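You operate a simulated robot arm through the tools that you are given. There is no shell and no other tool.

You are at the controls of a simulated robot arm. One attempt, no reset.

TASK
Keep the shoe brush and the pad marked glass in the shoe box.
Fine: lay the lid on the mattress meanwhile, then fit it back over the rim.

Only the result counts: the job must be done as asked and must still hold three seconds after the hand-in. Knocking over, shifting, dropping, spilling or breaking anything else fails it. A push-on lid holds only when it is set on centred and level and pressed home; a screw cap is set on level and turned clockwise until tight.

THE ROBOT
A 7-joint arm with a two-finger parallel gripper, fixed in place. Base frame: the origin is on the floor under the middle of its stand, x ahead of it, y to its left, z up. Readings come in cm, rad, newtons and seconds.
It reaches about 147.9 cm from its shoulder. Its first joint turns from -2.897 to 2.897 rad. Payload 4.4 kg.
The tool frame sits at the grasp point between the pads (the TCP): z along the fingers, y along the line on which they close. The tips reach 2.3 cm beyond it. The gripper opens to 9.4 cm. The fingers are 3.8 cm wide and 1 cm thick; the gripper's body (5.4 by 9.6 cm) begins 3.9 cm behind the TCP.
Orientation is that of the tool frame in the base frame, as a unit quaternion [x, y, z, w]. With the fingers straight down and closing along the base's y, the tool's x points along the base's -x, its y along +y and its z along -z.

THE INTERFACE
- The arm moves only by the tool arm_command. Its argument "targets" is one flat list of numbers, 7 for each row, row after row: the shift along the tool's x, y, z in cm, then the turn, a rotation vector about the tool's x, y, z in rad, then the closure, from 0 (fully open) to 1 (shut). In form: [dx, dy, dz, rx, ry, rz, jaw, dx, dy, dz, rx, ry, rz, jaw, ...]. A call has 1 to 20 rows; each row is the pose to reach, as a shift and turn from the pose commanded when the call began, along the tool's axes at that moment. A row lasts 0.2 s, in which the tool goes at most 5 cm and 0.15 rad; a call with a longer step from one row to the next is refused whole, and so is a gripper value outside its range. Where a pose cannot be reached the arm comes as near as it can. A force on the tool above 70 N (or 10 N above the force at the start of the call, whichever is more), or a blocked arm, ends the call early, and 0.2 s more pass. Each finger travels about 7.2 cm/s and halts on what it meets, pressing with about 30 N; the grip force reading is that of the motor and also rises with nothing between the fingers. The clock runs only during rows and for 0.2 s after the last one: add rows that repeat a pose to give the fingers time. The reply holds the time, the measured pose of the TCP, the force on the tool along the base axes, the opening and the grip force, in the units named above and with some noise, with the torque about the TCP (base axes, N m) and any sound that the robot's microphone picked up.
- Cameras (640 x 400 px; columns grow to the right, rows downward): "scene" is fixed at [21.79, -49.8, 127.09]; the picture's right is [0.93, -0.37, 0.00], its down [-0.20, -0.50, -0.84] and it looks along [0.31, 0.78, -0.54] (base axes); focal length 358 px, centre (320, 200). "wrist" rides on the gripper at [8.6, 1.6, -7.5] in the tool frame; the picture's right is [-0.18, 0.98, 0.00], its down [-0.58, -0.11, -0.81] and it looks along [-0.79, -0.15, 0.59] (tool axes); focal length 243 px, centre (320, 200). There is no depth. A picture from a camera that has moved, and an enlarged one, comes with that camera's place and axes in the base frame and with its lens.
- snapshot(camera): a new picture of that camera. It takes no simulated time.
- zoom(camera, box): a new picture of the part [left, top, right, bottom] of that camera's present view, enlarged. It takes no simulated time.
- hand_in(): hands the job in; it is judged then, once.

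Places have to be worked out from the pictures, the camera data and where the tool is seen. Open the gripper and draw the arm clear of the work before you hand the job in, unless the task says otherwise.

The tools are called by a JSON object that holds its "name" and its "arguments". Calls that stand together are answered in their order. arm_command: Moves the arm, as the interface text tells. Its arguments: {"type":"object","properties":{"targets":{"type":"array"}},"required":["targets"]} The other tools are called the same way: snapshot (camera) takes a picture; zoom (camera, box) takes an enlarged picture of a part of a camera's view; hand_in () hands the job in.

At the start:

```text
time: 0.0
eef_pos: [42.15, 47.68, 80.96]
tool_rot: [0.0, 1.0, 0.0, 0.0]
wrist_force: [-0.5, -0.4, -0.2]
ft_torque: [0.0, -0.01, 0.0]
gripper_width: 9.38
finger_force: 0.1
```

scene: 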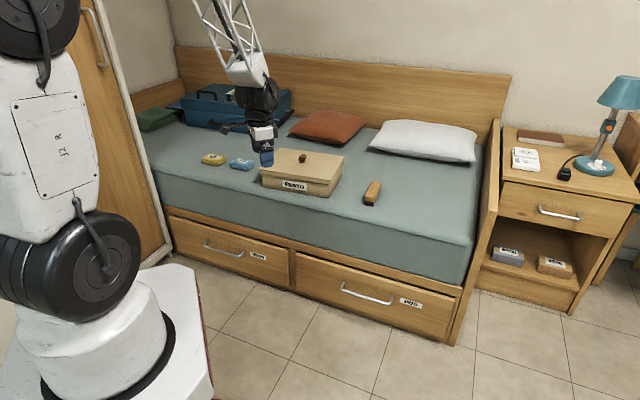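
wrist: 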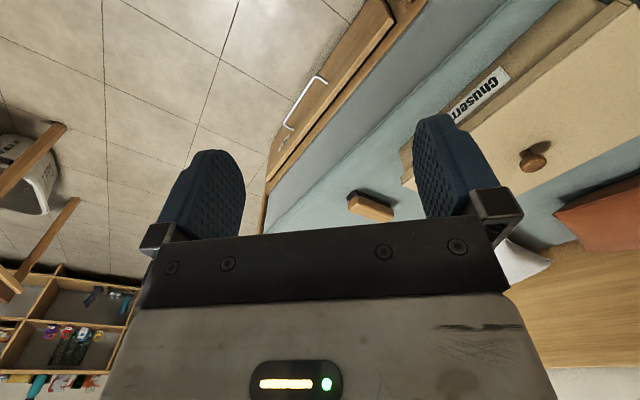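

I'll first look closely at the scene to identify the box, brush and labelled pads.

{"name": "zoom", "arguments": {"camera": "scene", "box": [190, 120, 400, 250]}}

{"name": "zoom", "arguments": {"camera": "scene", "box": [480, 120, 640, 300]}}

{"name": "zoom", "arguments": {"camera": "scene", "box": [180, 220, 460, 330]}}

{"name": "zoom", "arguments": {"camera": "scene", "box": [120, 70, 320, 180]}}

```text
3.05 times, centred on (295, 185) of scene
camera zoom: at [21.79, -49.8, 127.09], right [0.93, -0.37, 0.0], down [-0.2, -0.5, -0.84], along [0.31, 0.78, -0.54], focal length 1092 px, centre (396, 246)
```

zoom: 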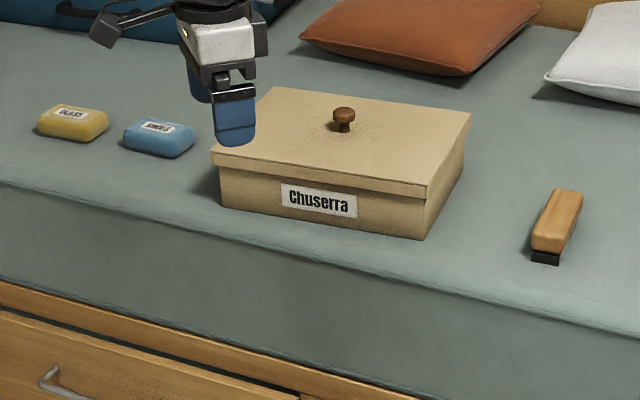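

```text
2.22 times, centred on (560, 210) of scene
camera zoom: at [21.79, -49.8, 127.09], right [0.93, -0.37, 0.0], down [-0.2, -0.5, -0.84], along [0.31, 0.78, -0.54], focal length 796 px, centre (-213, 178)
```

zoom: 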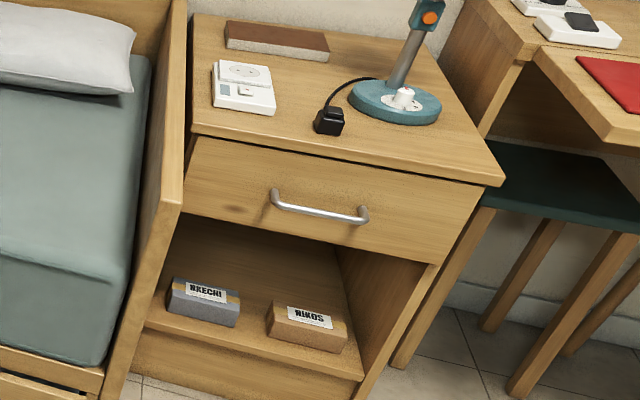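

```text
2.29 times, centred on (320, 275) of scene
camera zoom: at [21.79, -49.8, 127.09], right [0.93, -0.37, 0.0], down [-0.2, -0.5, -0.84], along [0.31, 0.78, -0.54], focal length 819 px, centre (320, 29)
```

zoom: 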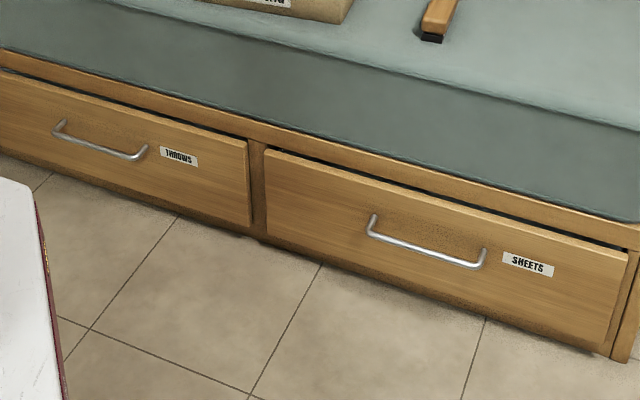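

```text
3.20 times, centred on (220, 125) of scene
camera zoom: at [21.79, -49.8, 127.09], right [0.93, -0.37, 0.0], down [-0.2, -0.5, -0.84], along [0.31, 0.78, -0.54], focal length 1146 px, centre (640, 440)
```

zoom: 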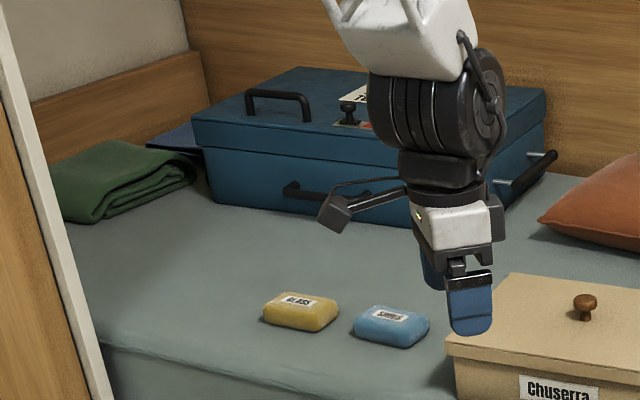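

Yellow pad and blue pad labels need a closer read.

{"name": "zoom", "arguments": {"camera": "scene", "box": [196, 146, 260, 178]}}

{"name": "zoom", "arguments": {"camera": "scene", "box": [250, 140, 350, 202]}}

{"name": "zoom", "arguments": {"camera": "scene", "box": [340, 165, 400, 215]}}

{"name": "snapshot", "arguments": {"camera": "wrist"}}

```text
10.00 times, centred on (228, 162) of scene
camera zoom: at [21.79, -49.8, 127.09], right [0.93, -0.37, 0.0], down [-0.2, -0.5, -0.84], along [0.31, 0.78, -0.54], focal length 3582 px, centre (1240, 580)
```

zoom: 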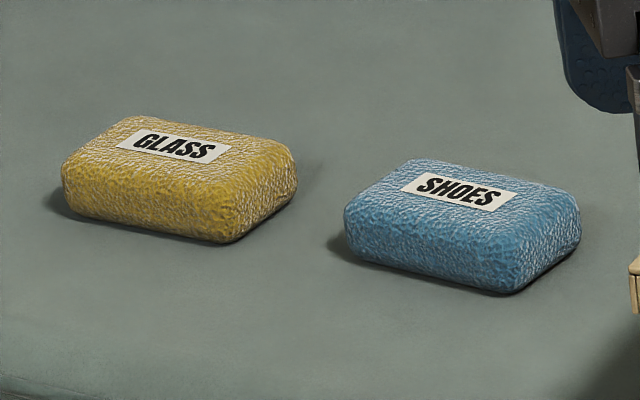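

```text
6.40 times, centred on (300, 171) of scene
camera zoom: at [21.79, -49.8, 127.09], right [0.93, -0.37, 0.0], down [-0.2, -0.5, -0.84], along [0.31, 0.78, -0.54], focal length 2292 px, centre (448, 386)
```

zoom: 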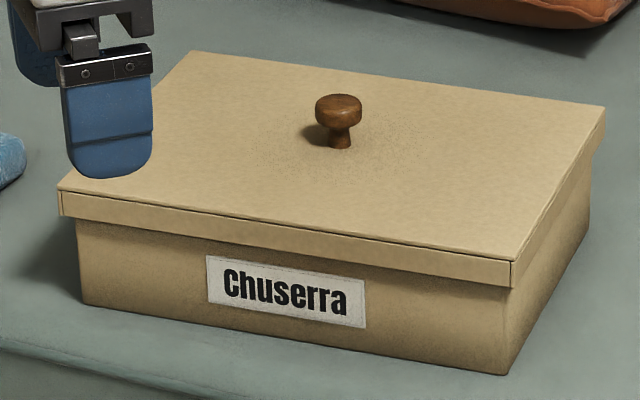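

```text
8.00 times, centred on (370, 190) of scene
camera zoom: at [21.79, -49.8, 127.09], right [0.93, -0.37, 0.0], down [-0.2, -0.5, -0.84], along [0.31, 0.78, -0.54], focal length 2866 px, centre (-80, 280)
```

zoom: 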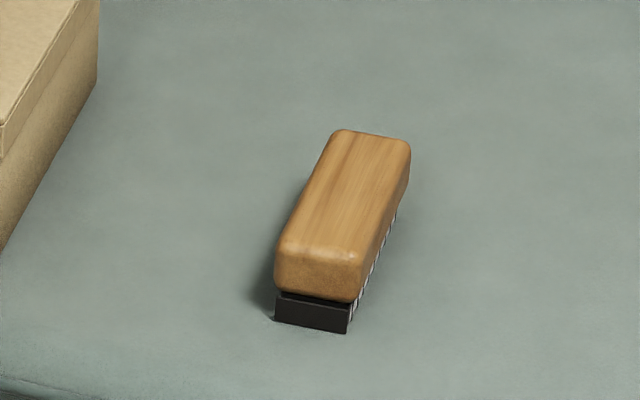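

```text
taken
camera wrist: at [33.54, 49.3, 88.32], right [0.18, 0.98, 0.0], down [0.58, -0.11, 0.81], along [0.79, -0.15, -0.59], focal length 243 px, centre (320, 200)
```

wrist: 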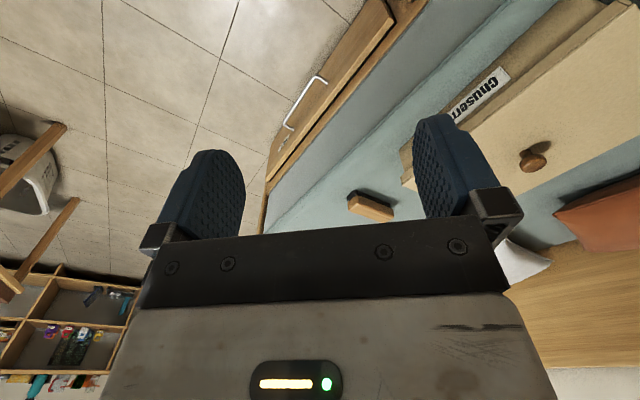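

The yellow pad reads GLASS and the blue one SHOES; the box ("Chuserra") sits on the mattress turned about -40°, knob near (64, 75.5, 63), brush near (84, 52). I turn the tool to align with the bed (yaw +50°) and rise a bit to look with the wrist camera.

{"name": "arm_command", "arguments": {"targets": [0, 0, -1, 0, 0, -0.145, 0, 0, 0, -2, 0, 0, -0.29, 0, 0, 0, -3, 0, 0, -0.435, 0, 0, 0, -4, 0, 0, -0.58, 0, 0, 0, -5, 0, 0, -0.725, 0, 0, 0, -6, 0, 0, -0.87, 0, 0, 0, -6, 0, 0, -0.87, 0]}}

```text
time: 1.6
eef_pos: [42.15, 47.75, 86.98]
tool_rot: [-0.422, 0.907, 0.0, 0.0]
wrist_force: [-0.6, -0.4, 0.2]
ft_torque: [0.0, 0.02, -0.01]
gripper_width: 9.41
finger_force: 0.1
```

The turn worked (tool −x now points at about 50°). Look with both cameras.

{"name": "snapshot", "arguments": {"camera": "wrist"}}

{"name": "snapshot", "arguments": {"camera": "scene"}}

```text
taken
camera wrist: at [35.37, 42.1, 94.3], right [-0.63, 0.77, 0.0], down [0.46, 0.37, 0.81], along [0.62, 0.51, -0.59], focal length 243 px, centre (320, 200)
```

wrist: 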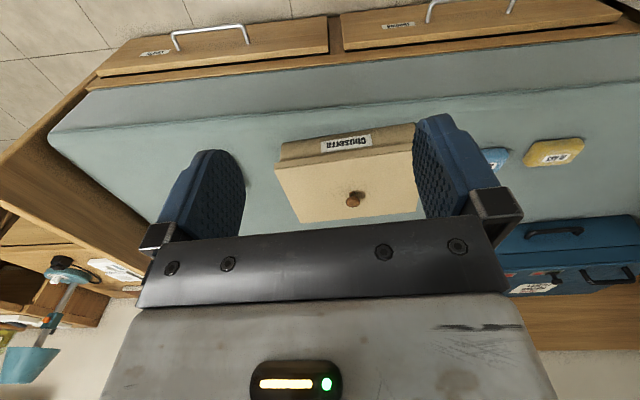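

```text
taken
```

scene: 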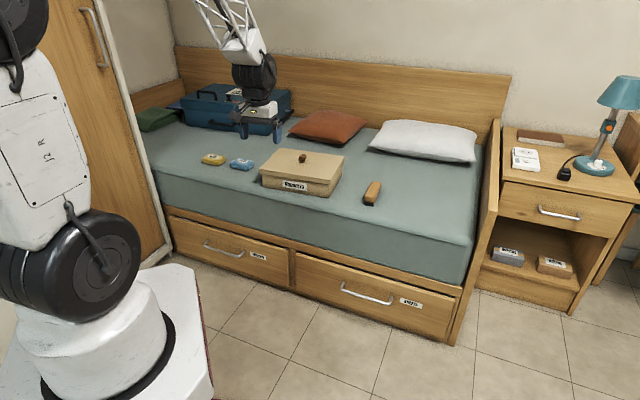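

Knob triangulates to about (64.1, 75.2, 63). I move over it to a hover at z≈78 to refine.

{"name": "arm_command", "arguments": {"targets": [-4.4, 0.1, 1, 0, 0, 0, 0, -8.8, 0.2, 2, 0, 0, 0, 0, -13.2, 0.3, 3, 0, 0, 0, 0, -17.6, 0.4, 4, 0, 0, 0, 0, -22, 0.55, 5, 0, 0, 0, 0, -26.4, 0.7, 6, 0, 0, 0, 0, -30.8, 0.8, 7, 0, 0, 0, 0, -35.1, 0.9, 8, 0, 0, 0, 0, -35.1, 0.9, 8, 0, 0, 0, 0]}}

{"name": "snapshot", "arguments": {"camera": "wrist"}}

{"name": "snapshot", "arguments": {"camera": "scene"}}

```text
time: 3.6
eef_pos: [64.24, 75.28, 78.85]
tool_rot: [-0.422, 0.907, 0.0, 0.0]
wrist_force: [-0.2, 0.0, 0.5]
ft_torque: [-0.03, -0.02, 0.03]
gripper_width: 9.41
finger_force: 0.0
```

```text
taken
camera wrist: at [57.5, 69.68, 86.15], right [-0.63, 0.77, 0.0], down [0.46, 0.37, 0.81], along [0.62, 0.51, -0.59], focal length 243 px, centre (320, 200)
```

wrist: 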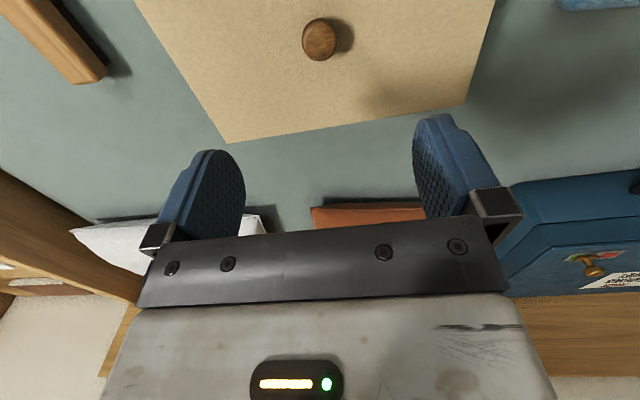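

```text
taken
```

scene: 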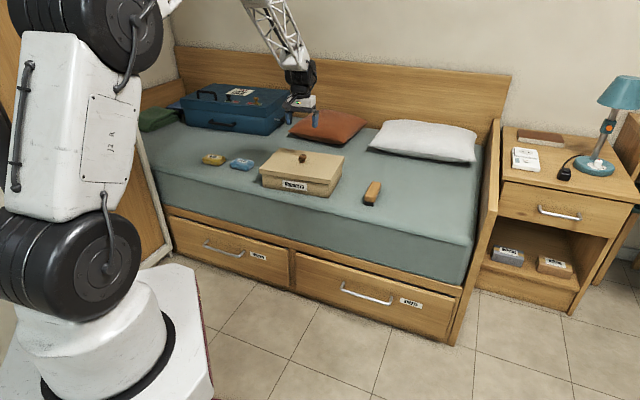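

The knob lies about 0.5 cm toward the robot from the tool axis and is centred between the fingers. I come down to z≈69 with that correction and look again.

{"name": "arm_command", "arguments": {"targets": [0.2, 0, 3.5, 0, 0, 0, 0, 0.4, 0.05, 7, 0, 0, 0, 0, 0.5, 0.05, 10, 0, 0, 0, 0, 0.5, 0.05, 10, 0, 0, 0, 0]}}

{"name": "snapshot", "arguments": {"camera": "wrist"}}

{"name": "zoom", "arguments": {"camera": "scene", "box": [250, 110, 350, 202]}}

```text
time: 4.6
eef_pos: [63.83, 74.69, 68.77]
tool_rot: [-0.421, 0.907, 0.0, 0.0]
wrist_force: [-0.2, -1.2, -0.4]
ft_torque: [0.01, 0.02, -0.01]
gripper_width: 9.4
finger_force: 0.1
```

```text
taken
camera wrist: at [57.13, 69.06, 76.17], right [-0.63, 0.77, 0.0], down [0.46, 0.37, 0.81], along [0.62, 0.51, -0.59], focal length 243 px, centre (320, 200)
```

wrist: 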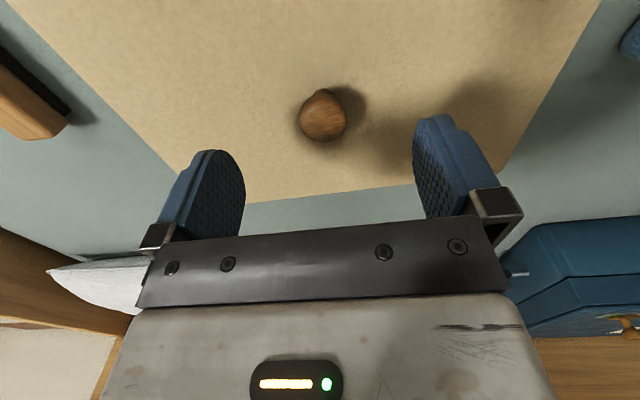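

```text
4.35 times, centred on (300, 156) of scene
camera zoom: at [21.79, -49.8, 127.09], right [0.93, -0.37, 0.0], down [-0.2, -0.5, -0.84], along [0.31, 0.78, -0.54], focal length 1557 px, centre (407, 391)
```

zoom: 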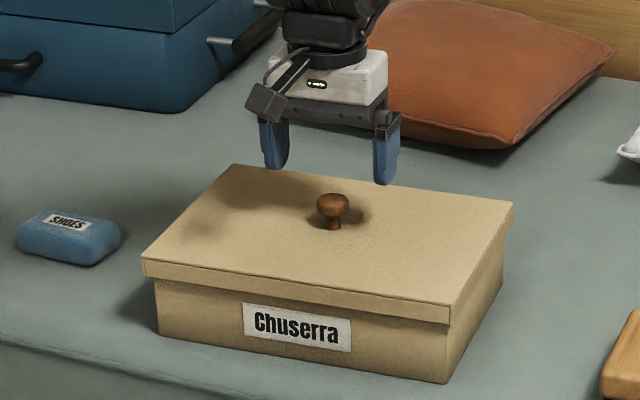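

Knob top reads about z 63.5 and the axis lines up with it. I lower to z≈63.4 and close on the knob cap.

{"name": "arm_command", "arguments": {"targets": [0, 0.08, 2.7, 0, 0, 0, 0, 0, 0.08, 5.3, 0, 0, 0, 0, 0, 0.08, 5.3, 0, 0, 0, 0]}}

{"name": "snapshot", "arguments": {"camera": "wrist"}}

{"name": "zoom", "arguments": {"camera": "scene", "box": [270, 130, 340, 180]}}

```text
time: 5.4
eef_pos: [63.78, 74.6, 63.51]
tool_rot: [-0.422, 0.907, 0.0, 0.0]
wrist_force: [-0.3, -0.3, 0.8]
ft_torque: [-0.01, -0.01, 0.02]
gripper_width: 9.4
finger_force: 0.0
```

```text
taken
camera wrist: at [56.95, 69.02, 70.89], right [-0.63, 0.77, 0.0], down [0.46, 0.37, 0.81], along [0.62, 0.51, -0.59], focal length 243 px, centre (320, 200)
```

wrist: 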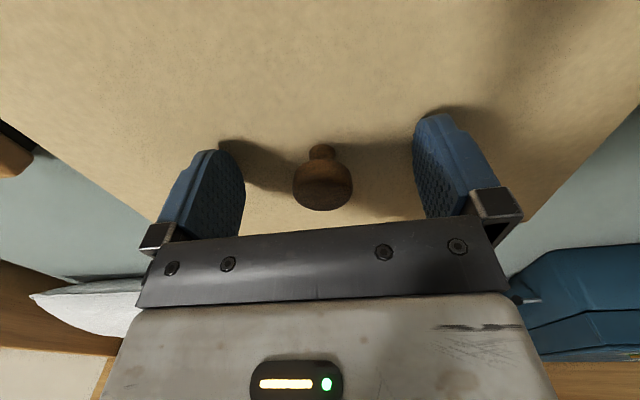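

```text
8.00 times, centred on (305, 155) of scene
camera zoom: at [21.79, -49.8, 127.09], right [0.93, -0.37, 0.0], down [-0.2, -0.5, -0.84], along [0.31, 0.78, -0.54], focal length 2866 px, centre (440, 560)
```

zoom: 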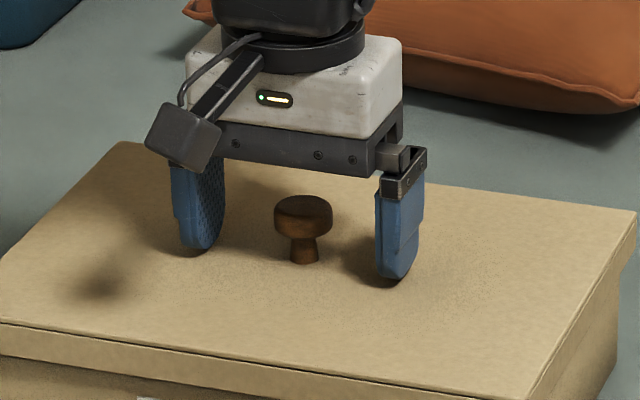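

Fingers straddle the knob without contact; the knob's axis is ~0.7 cm further toward the bed's back. I shift that much and close on the cap.

{"name": "arm_command", "arguments": {"targets": [-0.7, 0, -0.1, 0, 0, 0, 0, -0.7, 0, -0.1, 0, 0, 0, 0.4, -0.7, 0, -0.1, 0, 0, 0, 0.8, -0.7, 0, -0.1, 0, 0, 0, 1, -0.7, 0, -0.1, 0, 0, 0, 1, -0.7, 0, -0.1, 0, 0, 0, 1]}}

{"name": "snapshot", "arguments": {"camera": "wrist"}}

{"name": "zoom", "arguments": {"camera": "scene", "box": [250, 130, 350, 202]}}

```text
time: 6.8
eef_pos: [64.25, 75.19, 63.64]
tool_rot: [-0.421, 0.907, -0.001, 0.0]
wrist_force: [-0.1, 0.9, 0.0]
ft_torque: [-0.01, -0.02, 0.03]
gripper_width: 2.89
finger_force: 29.8
```

```text
taken
camera wrist: at [57.45, 69.64, 70.97], right [-0.63, 0.77, 0.0], down [0.46, 0.37, 0.81], along [0.62, 0.51, -0.59], focal length 243 px, centre (320, 200)
```

wrist: 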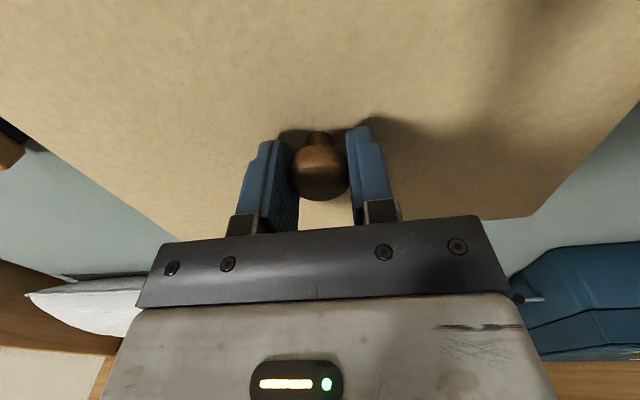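

```text
5.56 times, centred on (300, 166) of scene
camera zoom: at [21.79, -49.8, 127.09], right [0.93, -0.37, 0.0], down [-0.2, -0.5, -0.84], along [0.31, 0.78, -0.54], focal length 1990 px, centre (431, 389)
```

zoom: 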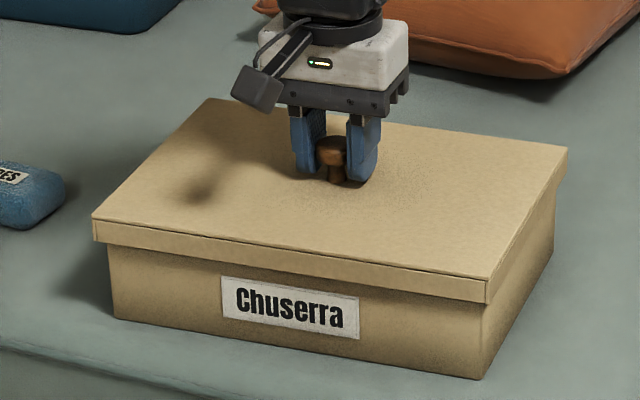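

Knob is held (2.9 cm, 30 N). I lift slowly straight up and check the lid comes away level without dragging the box.

{"name": "arm_command", "arguments": {"targets": [0, 0, -0.5, 0, 0, 0, 1, 0, 0, -1, 0, 0, 0, 1, 0, 0, -1.5, 0, 0, 0, 1, 0, 0, -2, 0, 0, 0, 1, 0, 0, -2.5, 0, 0, 0, 1, 0, 0, -3, 0, 0, 0, 1, 0, 0, -3, 0, 0, 0, 1]}}

{"name": "snapshot", "arguments": {"camera": "wrist"}}

{"name": "zoom", "arguments": {"camera": "scene", "box": [250, 130, 350, 202]}}

```text
time: 8.4
eef_pos: [64.03, 75.29, 66.75]
tool_rot: [-0.421, 0.907, 0.0, 0.0]
wrist_force: [0.2, -0.7, -0.3]
ft_torque: [0.01, 0.02, -0.02]
gripper_width: 2.85
finger_force: 29.6
```

```text
taken
camera wrist: at [57.33, 69.67, 74.15], right [-0.63, 0.77, 0.0], down [0.46, 0.37, 0.81], along [0.62, 0.51, -0.59], focal length 243 px, centre (320, 200)
```

wrist: 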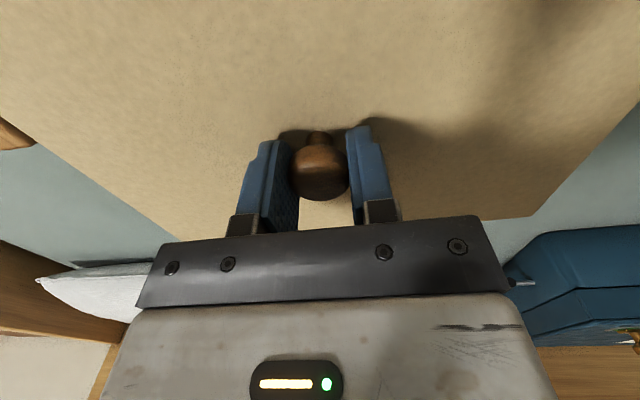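

```text
5.56 times, centred on (300, 166) of scene
camera zoom: at [21.79, -49.8, 127.09], right [0.93, -0.37, 0.0], down [-0.2, -0.5, -0.84], along [0.31, 0.78, -0.54], focal length 1990 px, centre (431, 389)
```

zoom: 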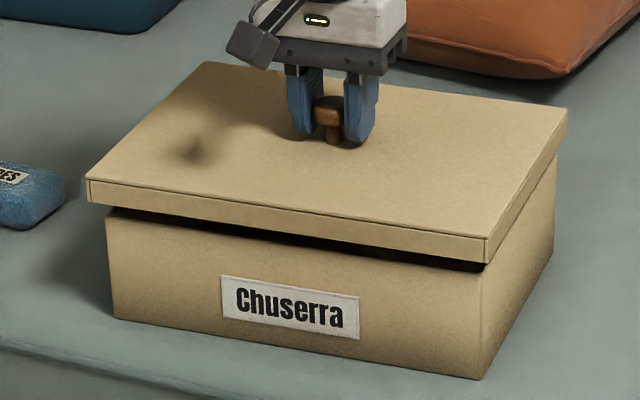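

The lid lifts cleanly and level, the box stayed put. I raise it further and carry it right past the brush to a free patch of mattress centred near (102, 43).

{"name": "arm_command", "arguments": {"targets": [0, 0, -2, 0, 0, 0, 1, 0, 0, -4.5, 0, 0, 0, 1, 0, 0, -7, 0, 0, 0, 1, 0, 0, -9, 0, 0, 0, 1, 0, -1.5, -9, 0, 0, 0, 1, 0, -4, -9, 0, 0, 0, 1, 0, -7.5, -9, 0, 0, 0, 1, 0, -11.5, -9, 0, 0, 0, 1, 0, -15.5, -9, 0, 0, 0, 1, 0, -19.5, -9, 0, 0, 0, 1, 0, -23.5, -9, 0, 0, 0, 1, 0, -27.5, -9, 0, 0, 0, 1, 0, -31.5, -9, 0, 0, 0, 1, 0, -35.5, -9, 0, 0, 0, 1, 0, -39.5, -9, 0, 0, 0, 1, 0, -43.5, -9, 0, 0, 0, 1, 0, -46.5, -9, 0, 0, 0, 1, 0, -48.7, -9, 0, 0, 0, 1, 0, -49.7, -9, 0, 0, 0, 1, 0, -49.7, -9, 0, 0, 0, 1]}}

{"name": "snapshot", "arguments": {"camera": "wrist"}}

{"name": "snapshot", "arguments": {"camera": "scene"}}

```text
time: 12.6
eef_pos: [102.24, 43.41, 75.92]
tool_rot: [-0.421, 0.907, 0.001, 0.0]
wrist_force: [0.5, -0.3, -0.8]
ft_torque: [-0.04, -0.01, 0.01]
gripper_width: 2.84
finger_force: 29.7
```

```text
taken
camera wrist: at [95.29, 37.78, 83.27], right [-0.63, 0.77, 0.0], down [0.46, 0.37, 0.81], along [0.62, 0.51, -0.59], focal length 243 px, centre (320, 200)
```

wrist: 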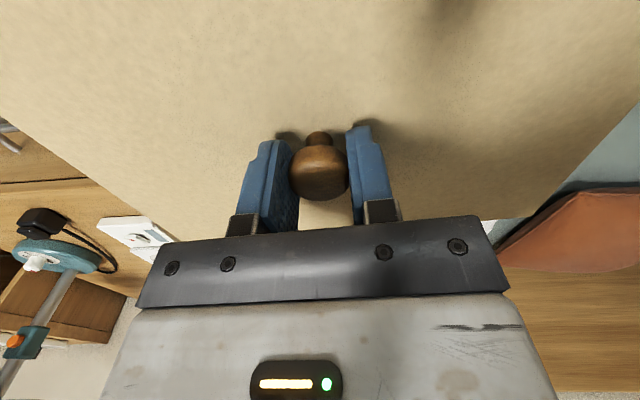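

```text
taken
```

scene: 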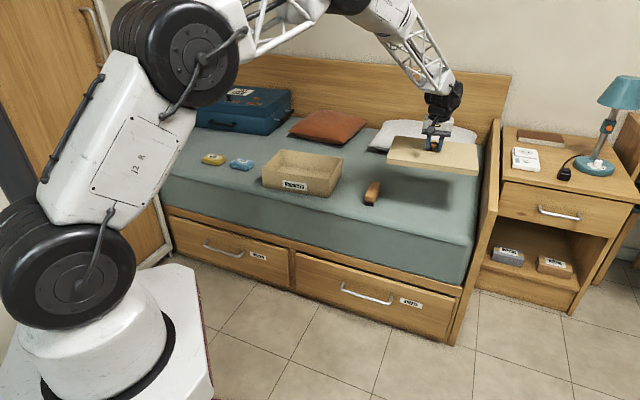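

The lid hangs over the mattress right of the brush. I zoom to check clearance to brush, footboard and the box contents.

{"name": "zoom", "arguments": {"camera": "scene", "box": [350, 110, 510, 260]}}

{"name": "zoom", "arguments": {"camera": "scene", "box": [250, 140, 350, 202]}}

```text
2.67 times, centred on (430, 185) of scene
camera zoom: at [21.79, -49.8, 127.09], right [0.93, -0.37, 0.0], down [-0.2, -0.5, -0.84], along [0.31, 0.78, -0.54], focal length 955 px, centre (27, 240)
```

zoom: 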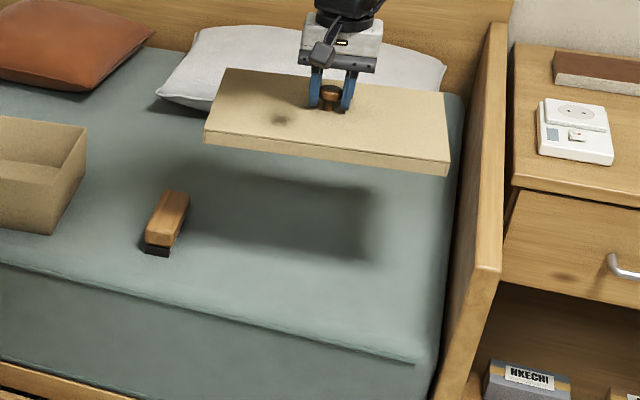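

```text
6.40 times, centred on (300, 171) of scene
camera zoom: at [21.79, -49.8, 127.09], right [0.93, -0.37, 0.0], down [-0.2, -0.5, -0.84], along [0.31, 0.78, -0.54], focal length 2292 px, centre (448, 386)
```

zoom: 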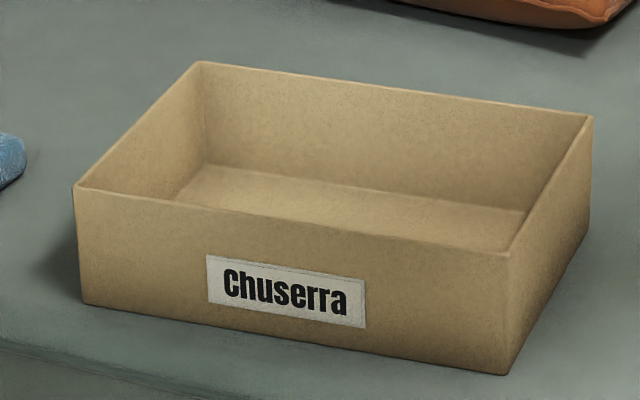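

Box is empty and open; the lid will clear the brush by ~2.4 cm. I shift it another ~1.2 cm to the right for finger room and lower it to just above the mattress.

{"name": "arm_command", "arguments": {"targets": [0, -0.6, 2, 0, 0, 0, 1, 0, -1.2, 5, 0, 0, 0, 1, 0, -1.2, 8.5, 0, 0, 0, 1, 0, -1.2, 12, 0, 0, 0, 1, 0, -1.2, 14.5, 0, 0, 0, 1, 0, -1.2, 16, 0, 0, 0, 1, 0, -1.2, 16, 0, 0, 0, 1]}}

{"name": "zoom", "arguments": {"camera": "scene", "box": [350, 110, 510, 260]}}

```text
time: 14.2
eef_pos: [103.02, 42.4, 59.74]
tool_rot: [-0.421, 0.907, 0.0, -0.001]
wrist_force: [0.6, 0.8, -0.3]
ft_torque: [0.01, 0.04, -0.01]
gripper_width: 2.83
finger_force: 29.9
```

```text
2.67 times, centred on (430, 185) of scene
camera zoom: at [21.79, -49.8, 127.09], right [0.93, -0.37, 0.0], down [-0.2, -0.5, -0.84], along [0.31, 0.78, -0.54], focal length 955 px, centre (27, 240)
```

zoom: 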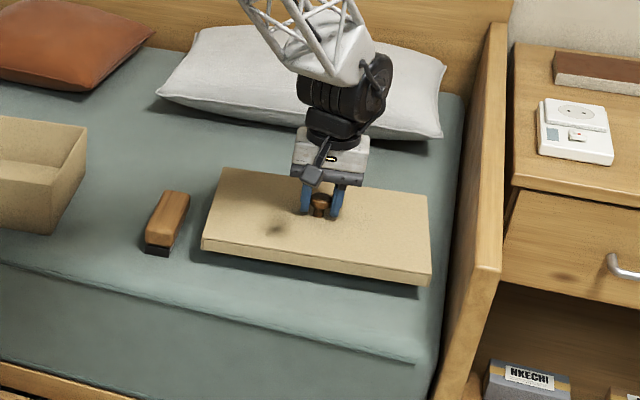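

Lid hovers slightly above the mattress with good clearance both sides. I lower in small steps watching the force.

{"name": "arm_command", "arguments": {"targets": [0, 0, 0.4, 0, 0, 0, 1, 0, 0, 0.8, 0, 0, 0, 1, 0, 0, 1.2, 0, 0, 0, 1, 0, 0, 1.6, 0, 0, 0, 1, 0, 0, 1.6, 0, 0, 0, 1]}}

{"name": "zoom", "arguments": {"camera": "scene", "box": [370, 150, 480, 230]}}

```text
time: 15.4
eef_pos: [103.08, 42.37, 58.16]
tool_rot: [-0.422, 0.907, 0.0, 0.001]
wrist_force: [0.0, 0.4, -0.1]
ft_torque: [0.02, 0.05, -0.02]
gripper_width: 2.86
finger_force: 30.1
```

```text
5.00 times, centred on (425, 190) of scene
camera zoom: at [21.79, -49.8, 127.09], right [0.93, -0.37, 0.0], down [-0.2, -0.5, -0.84], along [0.31, 0.78, -0.54], focal length 1791 px, centre (-205, 250)
```

zoom: 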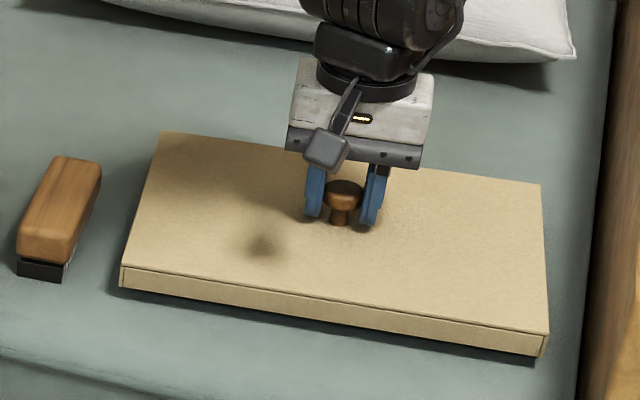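

Still no contact force and a thin shadow gap. Continue down in 0.2 cm steps.

{"name": "arm_command", "arguments": {"targets": [0, 0, 0.2, 0, 0, 0, 1, 0, 0, 0.4, 0, 0, 0, 1, 0, 0, 0.6, 0, 0, 0, 1, 0, 0, 0.6, 0, 0, 0, 1]}}

{"name": "zoom", "arguments": {"camera": "scene", "box": [370, 150, 480, 230]}}

```text
time: 16.4
eef_pos: [103.11, 42.4, 57.58]
tool_rot: [-0.421, 0.907, 0.0, -0.001]
wrist_force: [-0.6, -0.1, -1.2]
ft_torque: [0.01, 0.02, 0.01]
gripper_width: 2.84
finger_force: 29.8
```

```text
5.00 times, centred on (425, 190) of scene
camera zoom: at [21.79, -49.8, 127.09], right [0.93, -0.37, 0.0], down [-0.2, -0.5, -0.84], along [0.31, 0.78, -0.54], focal length 1791 px, centre (-205, 250)
```

zoom: 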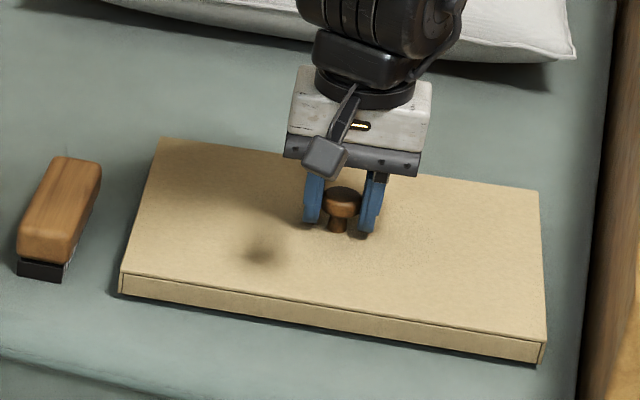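

Almost down. A further few small steps.

{"name": "arm_command", "arguments": {"targets": [0, 0, 0.15, 0, 0, 0, 1, 0, 0, 0.3, 0, 0, 0, 1, 0, 0, 0.45, 0, 0, 0, 1, 0, 0, 0.45, 0, 0, 0, 1]}}

{"name": "zoom", "arguments": {"camera": "scene", "box": [370, 150, 480, 230]}}

```text
time: 17.4
eef_pos: [103.14, 42.44, 57.18]
tool_rot: [-0.421, 0.907, 0.0, 0.0]
wrist_force: [0.2, 0.4, -0.7]
ft_torque: [-0.02, 0.05, 0.0]
gripper_width: 2.85
finger_force: 30.2
```

```text
5.00 times, centred on (425, 190) of scene
camera zoom: at [21.79, -49.8, 127.09], right [0.93, -0.37, 0.0], down [-0.2, -0.5, -0.84], along [0.31, 0.78, -0.54], focal length 1791 px, centre (-205, 250)
```

zoom: 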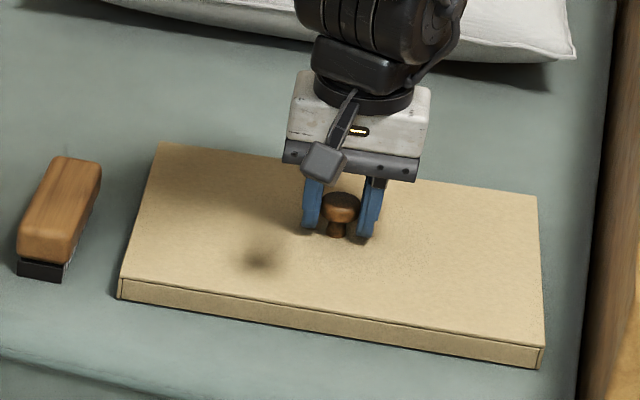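

Bottom corner now computes to about z 52.4, so touch-down is imminent. Continue in 0.1 cm steps.

{"name": "arm_command", "arguments": {"targets": [0, 0, 0.1, 0, 0, 0, 1, 0, 0, 0.2, 0, 0, 0, 1, 0, 0, 0.3, 0, 0, 0, 1, 0, 0, 0.3, 0, 0, 0, 1]}}

{"name": "zoom", "arguments": {"camera": "scene", "box": [370, 150, 480, 230]}}

```text
time: 18.4
eef_pos: [103.12, 42.54, 56.96]
tool_rot: [-0.421, 0.907, 0.001, 0.001]
wrist_force: [-4.5, -6.7, 18.0]
ft_torque: [-0.13, 0.15, -0.03]
gripper_width: 2.87
finger_force: 30.2
```

```text
5.00 times, centred on (425, 190) of scene
camera zoom: at [21.79, -49.8, 127.09], right [0.93, -0.37, 0.0], down [-0.2, -0.5, -0.84], along [0.31, 0.78, -0.54], focal length 1791 px, centre (-205, 250)
```

zoom: 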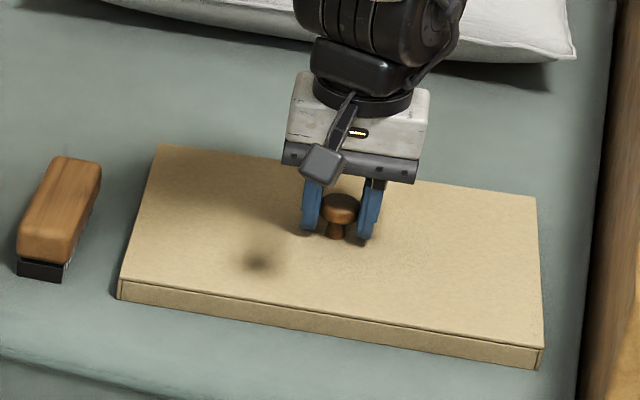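

Contact: 18 N up at TCP z 56.96 – the lid rests on the mattress. I relieve the pressure, open the gripper and rise.

{"name": "arm_command", "arguments": {"targets": [0, 0, -0.2, 0, 0, 0, 1, 0, 0, -0.2, 0, 0, 0, 0.6, 0, 0, -0.2, 0, 0, 0, 0.2, 0, 0, -0.2, 0, 0, 0, 0.2, 0, 0, -0.2, 0, 0, 0, 0.2]}}

{"name": "zoom", "arguments": {"camera": "scene", "box": [370, 150, 480, 230]}}

{"name": "snapshot", "arguments": {"camera": "wrist"}}

```text
time: 19.6
eef_pos: [103.07, 42.59, 56.97]
tool_rot: [-0.421, 0.907, 0.0, 0.0]
wrist_force: [-0.1, -0.5, -1.0]
ft_torque: [0.02, 0.01, 0.0]
gripper_width: 7.54
finger_force: 0.1
```

```text
5.00 times, centred on (425, 190) of scene
camera zoom: at [21.79, -49.8, 127.09], right [0.93, -0.37, 0.0], down [-0.2, -0.5, -0.84], along [0.31, 0.78, -0.54], focal length 1791 px, centre (-205, 250)
```

zoom: 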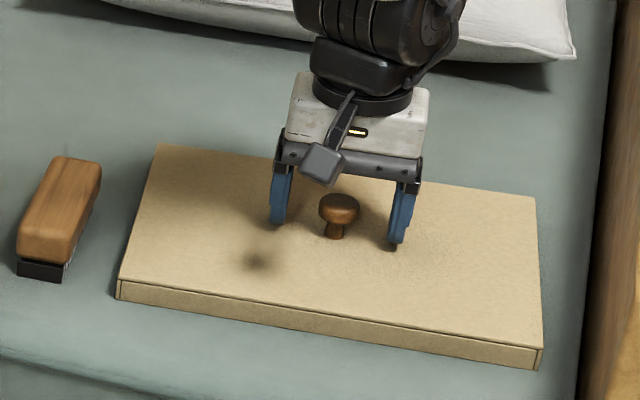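

```text
taken
camera wrist: at [96.24, 36.96, 64.36], right [-0.63, 0.77, 0.0], down [0.46, 0.37, 0.81], along [0.62, 0.51, -0.59], focal length 243 px, centre (320, 200)
```

wrist: 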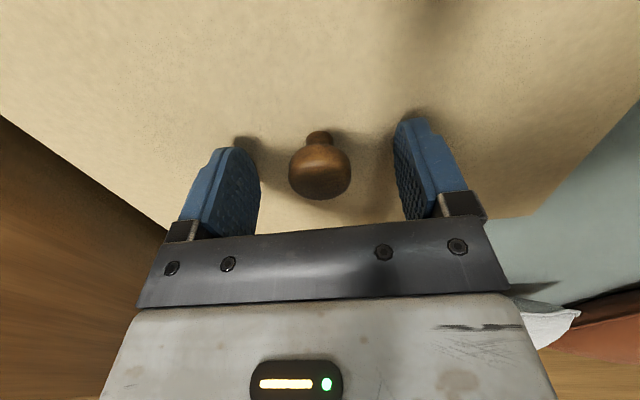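

Lid released and flat. I rise and hover above the brush for a look.

{"name": "arm_command", "arguments": {"targets": [0, 0, -3, 0, 0, 0, 0.2, 0, 0, -7, 0, 0, 0, 0.2, 0, 0, -11.5, 0, 0, 0, 0.2, 1, 4, -14, 0, 0, 0, 0.2, 2, 8.5, -14, 0, 0, 0, 0.2, 3, 13, -14, 0, 0, 0, 0.2, 4, 17, -14, 0, 0, 0, 0.2, 4.6, 20.5, -14, 0, 0, 0, 0.2, 4.6, 20.5, -14, 0, 0, 0, 0.2]}}

{"name": "snapshot", "arguments": {"camera": "wrist"}}

{"name": "zoom", "arguments": {"camera": "scene", "box": [330, 120, 470, 230]}}

```text
time: 21.6
eef_pos: [84.27, 52.11, 71.13]
tool_rot: [-0.421, 0.907, 0.0, 0.0]
wrist_force: [0.0, 0.4, 0.2]
ft_torque: [-0.01, -0.03, 0.02]
gripper_width: 7.52
finger_force: 0.1
```

```text
taken
camera wrist: at [77.58, 46.71, 78.45], right [-0.63, 0.77, 0.0], down [0.46, 0.37, 0.81], along [0.62, 0.51, -0.59], focal length 243 px, centre (320, 200)
```

wrist: 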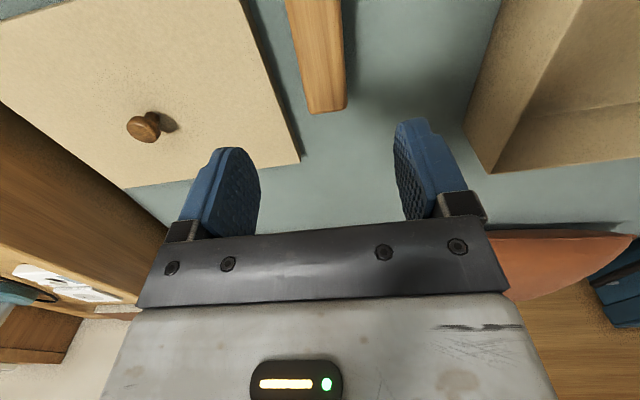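

```text
3.64 times, centred on (400, 175) of scene
camera zoom: at [21.79, -49.8, 127.09], right [0.93, -0.37, 0.0], down [-0.2, -0.5, -0.84], along [0.31, 0.78, -0.54], focal length 1302 px, centre (29, 291)
```

zoom: 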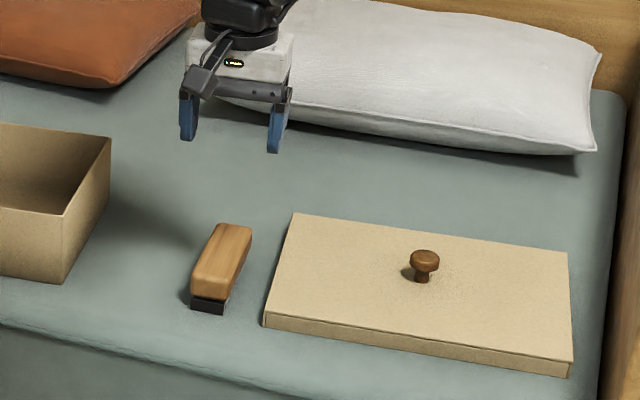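

The brush is nearly centred under the tool (about -0.1 cm in y), lid edge ~5.6 cm to the side. I narrow the jaws to ~6.6 cm and descend to z≈61 for a check.

{"name": "arm_command", "arguments": {"targets": [0, -0.12, 0, 0, 0, 0, 0.3, -0.2, -0.12, 3.5, 0, 0, 0, 0.3, -0.2, -0.12, 7, 0, 0, 0, 0.3, -0.2, -0.12, 10.3, 0, 0, 0, 0.3, -0.2, -0.12, 10.3, 0, 0, 0, 0.3]}}

{"name": "snapshot", "arguments": {"camera": "wrist"}}

{"name": "zoom", "arguments": {"camera": "scene", "box": [340, 140, 430, 220]}}

```text
time: 22.8
eef_pos: [84.49, 52.32, 60.66]
tool_rot: [-0.422, 0.907, 0.0, 0.001]
wrist_force: [-0.3, -0.4, 0.1]
ft_torque: [-0.02, -0.02, -0.01]
gripper_width: 6.58
finger_force: 0.0
```

```text
taken
camera wrist: at [77.72, 46.8, 68.03], right [-0.63, 0.77, 0.0], down [0.46, 0.37, 0.81], along [0.62, 0.51, -0.59], focal length 243 px, centre (320, 200)
```

wrist: 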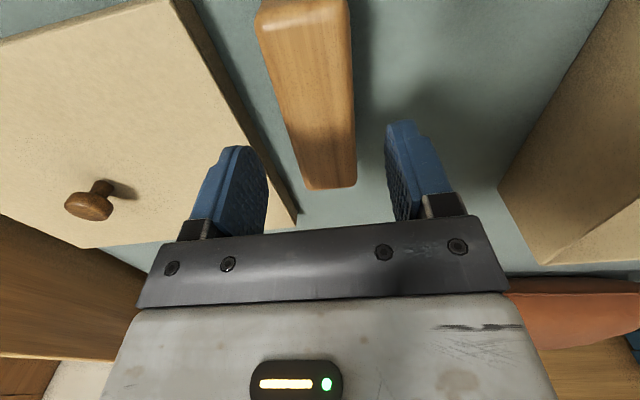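

```text
5.00 times, centred on (385, 180) of scene
camera zoom: at [21.79, -49.8, 127.09], right [0.93, -0.37, 0.0], down [-0.2, -0.5, -0.84], along [0.31, 0.78, -0.54], focal length 1791 px, centre (-5, 300)
```

zoom: 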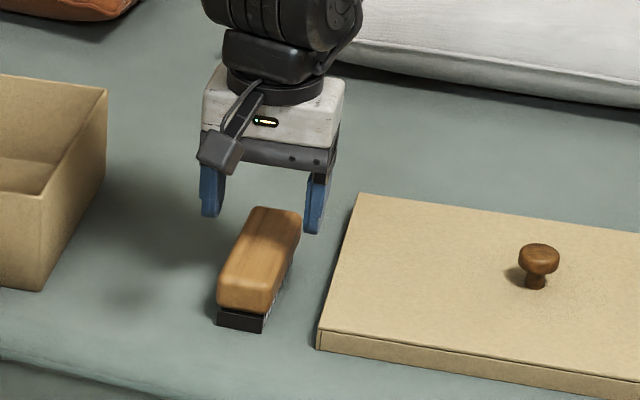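

Brush centre line sits ~0.15 cm to +y and is turned ~2.7° to the tool; I correct both, descend to z≈55.6 and close on the wooden part.

{"name": "arm_command", "arguments": {"targets": [0.3, 0.15, 0, 0, 0, 0.045, 0.3, 0.3, 0.15, 2.5, 0, 0, 0.045, 0.3, 0.3, 0.15, 5.1, 0, 0, 0.045, 0.3, 0.3, 0.15, 5.1, 0, 0, 0.045, 0.3, 0.3, 0.15, 5.1, 0, 0, 0.045, 0.6, 0.3, 0.15, 5.1, 0, 0, 0.045, 1, 0.3, 0.15, 5.1, 0, 0, 0.045, 1, 0.3, 0.15, 5.1, 0, 0, 0.045, 1]}}

{"name": "snapshot", "arguments": {"camera": "wrist"}}

{"name": "zoom", "arguments": {"camera": "scene", "box": [340, 140, 430, 220]}}

```text
time: 24.6
eef_pos: [84.21, 52.16, 55.58]
tool_rot: [-0.401, 0.916, 0.0, -0.001]
wrist_force: [1.1, 0.1, 2.2]
ft_torque: [0.06, -0.11, -0.03]
gripper_width: 4.16
finger_force: 29.7
```

```text
taken
camera wrist: at [77.27, 46.93, 62.93], right [-0.6, 0.8, 0.0], down [0.47, 0.35, 0.81], along [0.65, 0.48, -0.59], focal length 243 px, centre (320, 200)
```

wrist: 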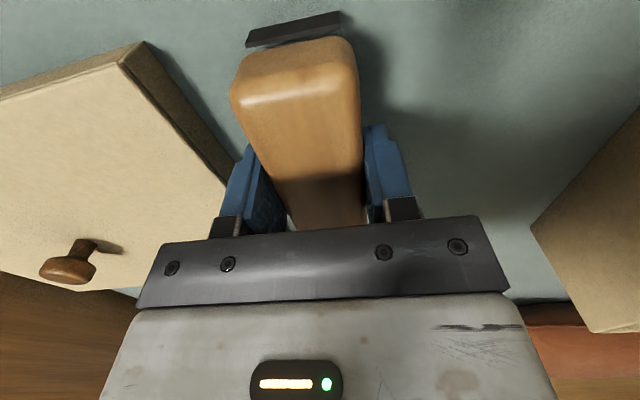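

```text
5.00 times, centred on (385, 180) of scene
camera zoom: at [21.79, -49.8, 127.09], right [0.93, -0.37, 0.0], down [-0.2, -0.5, -0.84], along [0.31, 0.78, -0.54], focal length 1791 px, centre (-5, 300)
```

zoom: 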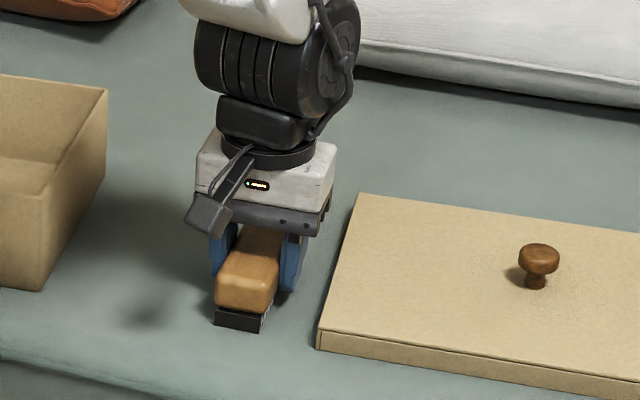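

Brush is firmly held (4.2 cm). I lift it, carry it over the right part of the box interior (≈(70.3, 70.0)), still high.

{"name": "arm_command", "arguments": {"targets": [0, 0, -1, 0, 0, 0, 1, 0, 0, -3.5, 0, 0, 0, 1, 0, 0, -7, 0, 0, 0, 1, 0, 0, -11, 0, 0, 0, 1, 0, 0, -14.5, 0, 0, -0.05, 1, -0.5, 3, -14.5, 0, 0, -0.05, 1, -1.1, 7, -14.5, 0, 0, -0.05, 1, -1.8, 11, -14.5, 0, 0, -0.05, 1, -2.5, 15, -14.5, 0, 0, -0.05, 1, -3.2, 19, -14.5, 0, 0, -0.05, 1, -3.7, 22.3, -14.5, 0, 0, -0.05, 1, -3.7, 22.3, -14.5, 0, 0, -0.05, 1]}}

{"name": "snapshot", "arguments": {"camera": "wrist"}}

{"name": "zoom", "arguments": {"camera": "scene", "box": [240, 100, 400, 210]}}

```text
time: 27.2
eef_pos: [70.4, 69.81, 70.28]
tool_rot: [-0.423, 0.906, -0.001, 0.0]
wrist_force: [0.1, -0.1, -0.8]
ft_torque: [-0.01, 0.01, 0.05]
gripper_width: 4.2
finger_force: 30.6
```

```text
taken
camera wrist: at [63.7, 64.29, 77.64], right [-0.64, 0.77, 0.0], down [0.46, 0.38, 0.81], along [0.62, 0.51, -0.59], focal length 243 px, centre (320, 200)
```

wrist: 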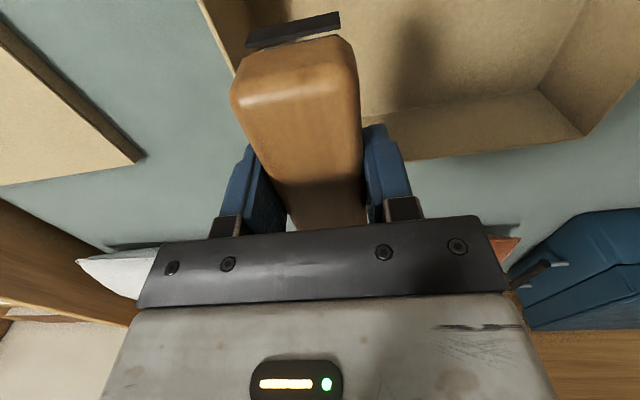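

```text
3.64 times, centred on (320, 155) of scene
camera zoom: at [21.79, -49.8, 127.09], right [0.93, -0.37, 0.0], down [-0.2, -0.5, -0.84], along [0.31, 0.78, -0.54], focal length 1302 px, centre (320, 364)
```

zoom: 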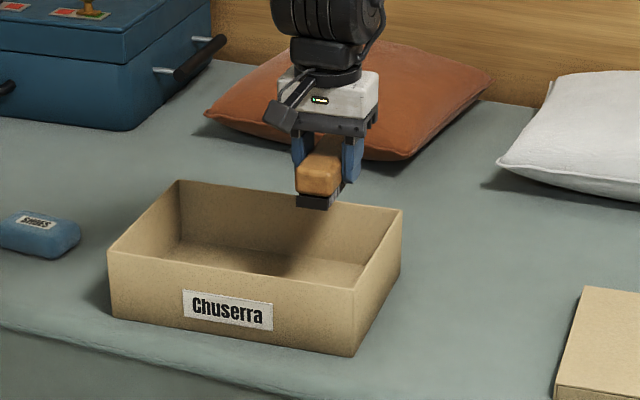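

Brush is over the box, ~6 cm from the right wall's outer face as computed. I shift it 0.7 cm inward and lower it to just above the box floor.

{"name": "arm_command", "arguments": {"targets": [0, 0.7, 1, 0, 0, 0, 1, 0, 0.7, 4, 0, 0, 0, 1, 0, 0.7, 7.5, 0, 0, 0, 1, 0, 0.7, 10.5, 0, 0, 0, 1, 0, 0.7, 12.5, 0, 0, 0, 1, 0, 0.7, 13.3, 0, 0, 0, 1, 0, 0.7, 13.3, 0, 0, 0, 1]}}

{"name": "snapshot", "arguments": {"camera": "wrist"}}

{"name": "zoom", "arguments": {"camera": "scene", "box": [250, 120, 350, 202]}}

```text
time: 28.8
eef_pos: [69.98, 70.58, 56.81]
tool_rot: [-0.424, 0.906, 0.0, 0.0]
wrist_force: [0.6, -1.0, -1.0]
ft_torque: [-0.03, -0.01, -0.01]
gripper_width: 4.15
finger_force: 29.8
```

```text
taken
camera wrist: at [63.25, 64.9, 64.2], right [-0.64, 0.77, 0.0], down [0.46, 0.38, 0.81], along [0.62, 0.51, -0.59], focal length 243 px, centre (320, 200)
```

wrist: 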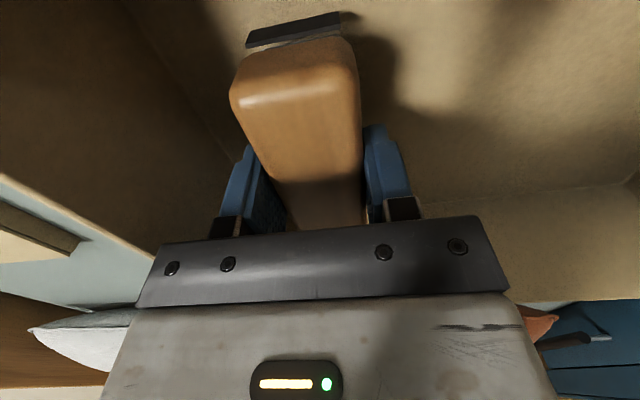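

```text
4.88 times, centred on (300, 161) of scene
camera zoom: at [21.79, -49.8, 127.09], right [0.93, -0.37, 0.0], down [-0.2, -0.5, -0.84], along [0.31, 0.78, -0.54], focal length 1747 px, centre (418, 390)
```

zoom: 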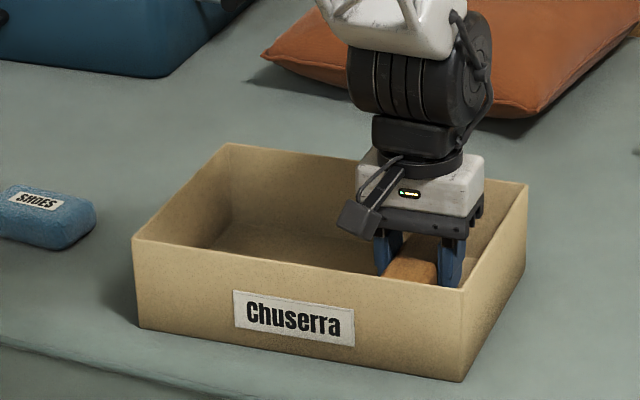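

Clear of the walls. Lower in small steps until the floor is felt.

{"name": "arm_command", "arguments": {"targets": [0, 0, 0.2, 0, 0, 0, 1, 0, 0, 0.4, 0, 0, 0, 1, 0, 0, 0.6, 0, 0, 0, 1, 0, 0, 0.6, 0, 0, 0, 1]}}

```text
time: 29.8
eef_pos: [69.87, 70.43, 56.25]
tool_rot: [-0.424, 0.906, 0.0, -0.001]
wrist_force: [0.9, -0.4, -1.3]
ft_torque: [-0.01, 0.02, -0.02]
gripper_width: 4.16
finger_force: 29.8
```

No contact yet at z 56.25; continue with finer steps.

{"name": "arm_command", "arguments": {"targets": [0, 0, 0.1, 0, 0, 0, 1, 0, 0, 0.2, 0, 0, 0, 1, 0, 0, 0.3, 0, 0, 0, 1, 0, 0, 0.3, 0, 0, 0, 1]}}

```text
time: 30.8
eef_pos: [69.85, 70.58, 56.11]
tool_rot: [-0.423, 0.906, 0.0, 0.0]
wrist_force: [-3.6, -5.2, 23.3]
ft_torque: [-0.14, 0.09, -0.01]
gripper_width: 4.17
finger_force: 29.3
```

Floor contact (23 N) at z≈56.1. I relieve, open partially (staying clear of the wall), and check.

{"name": "arm_command", "arguments": {"targets": [0, 0, -0.2, 0, 0, 0, 1, 0, 0, -0.2, 0, 0, 0, 0.6, 0, 0, -0.2, 0, 0, 0, 0.35, 0, 0, -0.2, 0, 0, 0, 0.35, 0, 0, -2, 0, 0, 0, 0.35, 0, 0, -5, 0, 0, 0, 0.35, 0, 0, -9, 0, 0, 0, 0.35, 0, 0, -13, 0, 0, 0, 0.35, 0, 0, -16, 0, 0, 0, 0.35, 0, 0, -16, 0, 0, 0, 0.2]}}

{"name": "snapshot", "arguments": {"camera": "wrist"}}

{"name": "zoom", "arguments": {"camera": "scene", "box": [250, 120, 350, 202]}}

```text
time: 33.0
eef_pos: [69.75, 70.46, 71.9]
tool_rot: [-0.423, 0.906, 0.0, 0.0]
wrist_force: [0.6, -0.2, 0.0]
ft_torque: [0.01, 0.01, 0.0]
gripper_width: 7.53
finger_force: 0.0
```

```text
taken
camera wrist: at [63.0, 64.8, 79.35], right [-0.64, 0.77, 0.0], down [0.46, 0.38, 0.81], along [0.62, 0.51, -0.59], focal length 243 px, centre (320, 200)
```

wrist: 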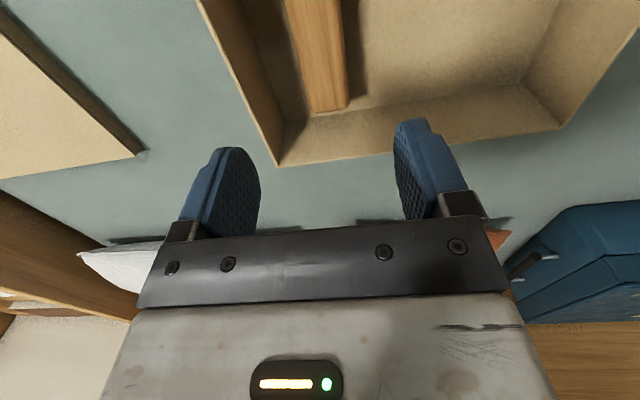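

```text
4.88 times, centred on (300, 161) of scene
camera zoom: at [21.79, -49.8, 127.09], right [0.93, -0.37, 0.0], down [-0.2, -0.5, -0.84], along [0.31, 0.78, -0.54], focal length 1747 px, centre (418, 390)
```

zoom: 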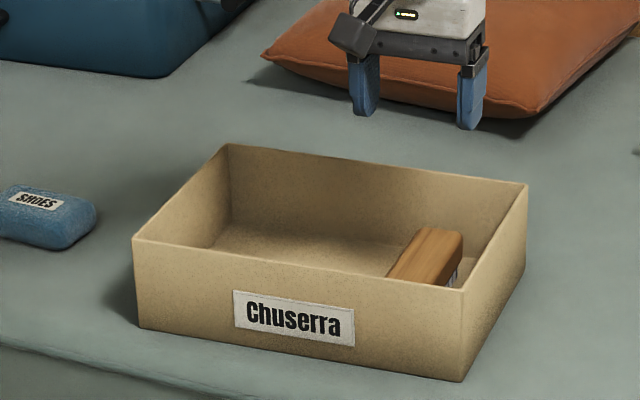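

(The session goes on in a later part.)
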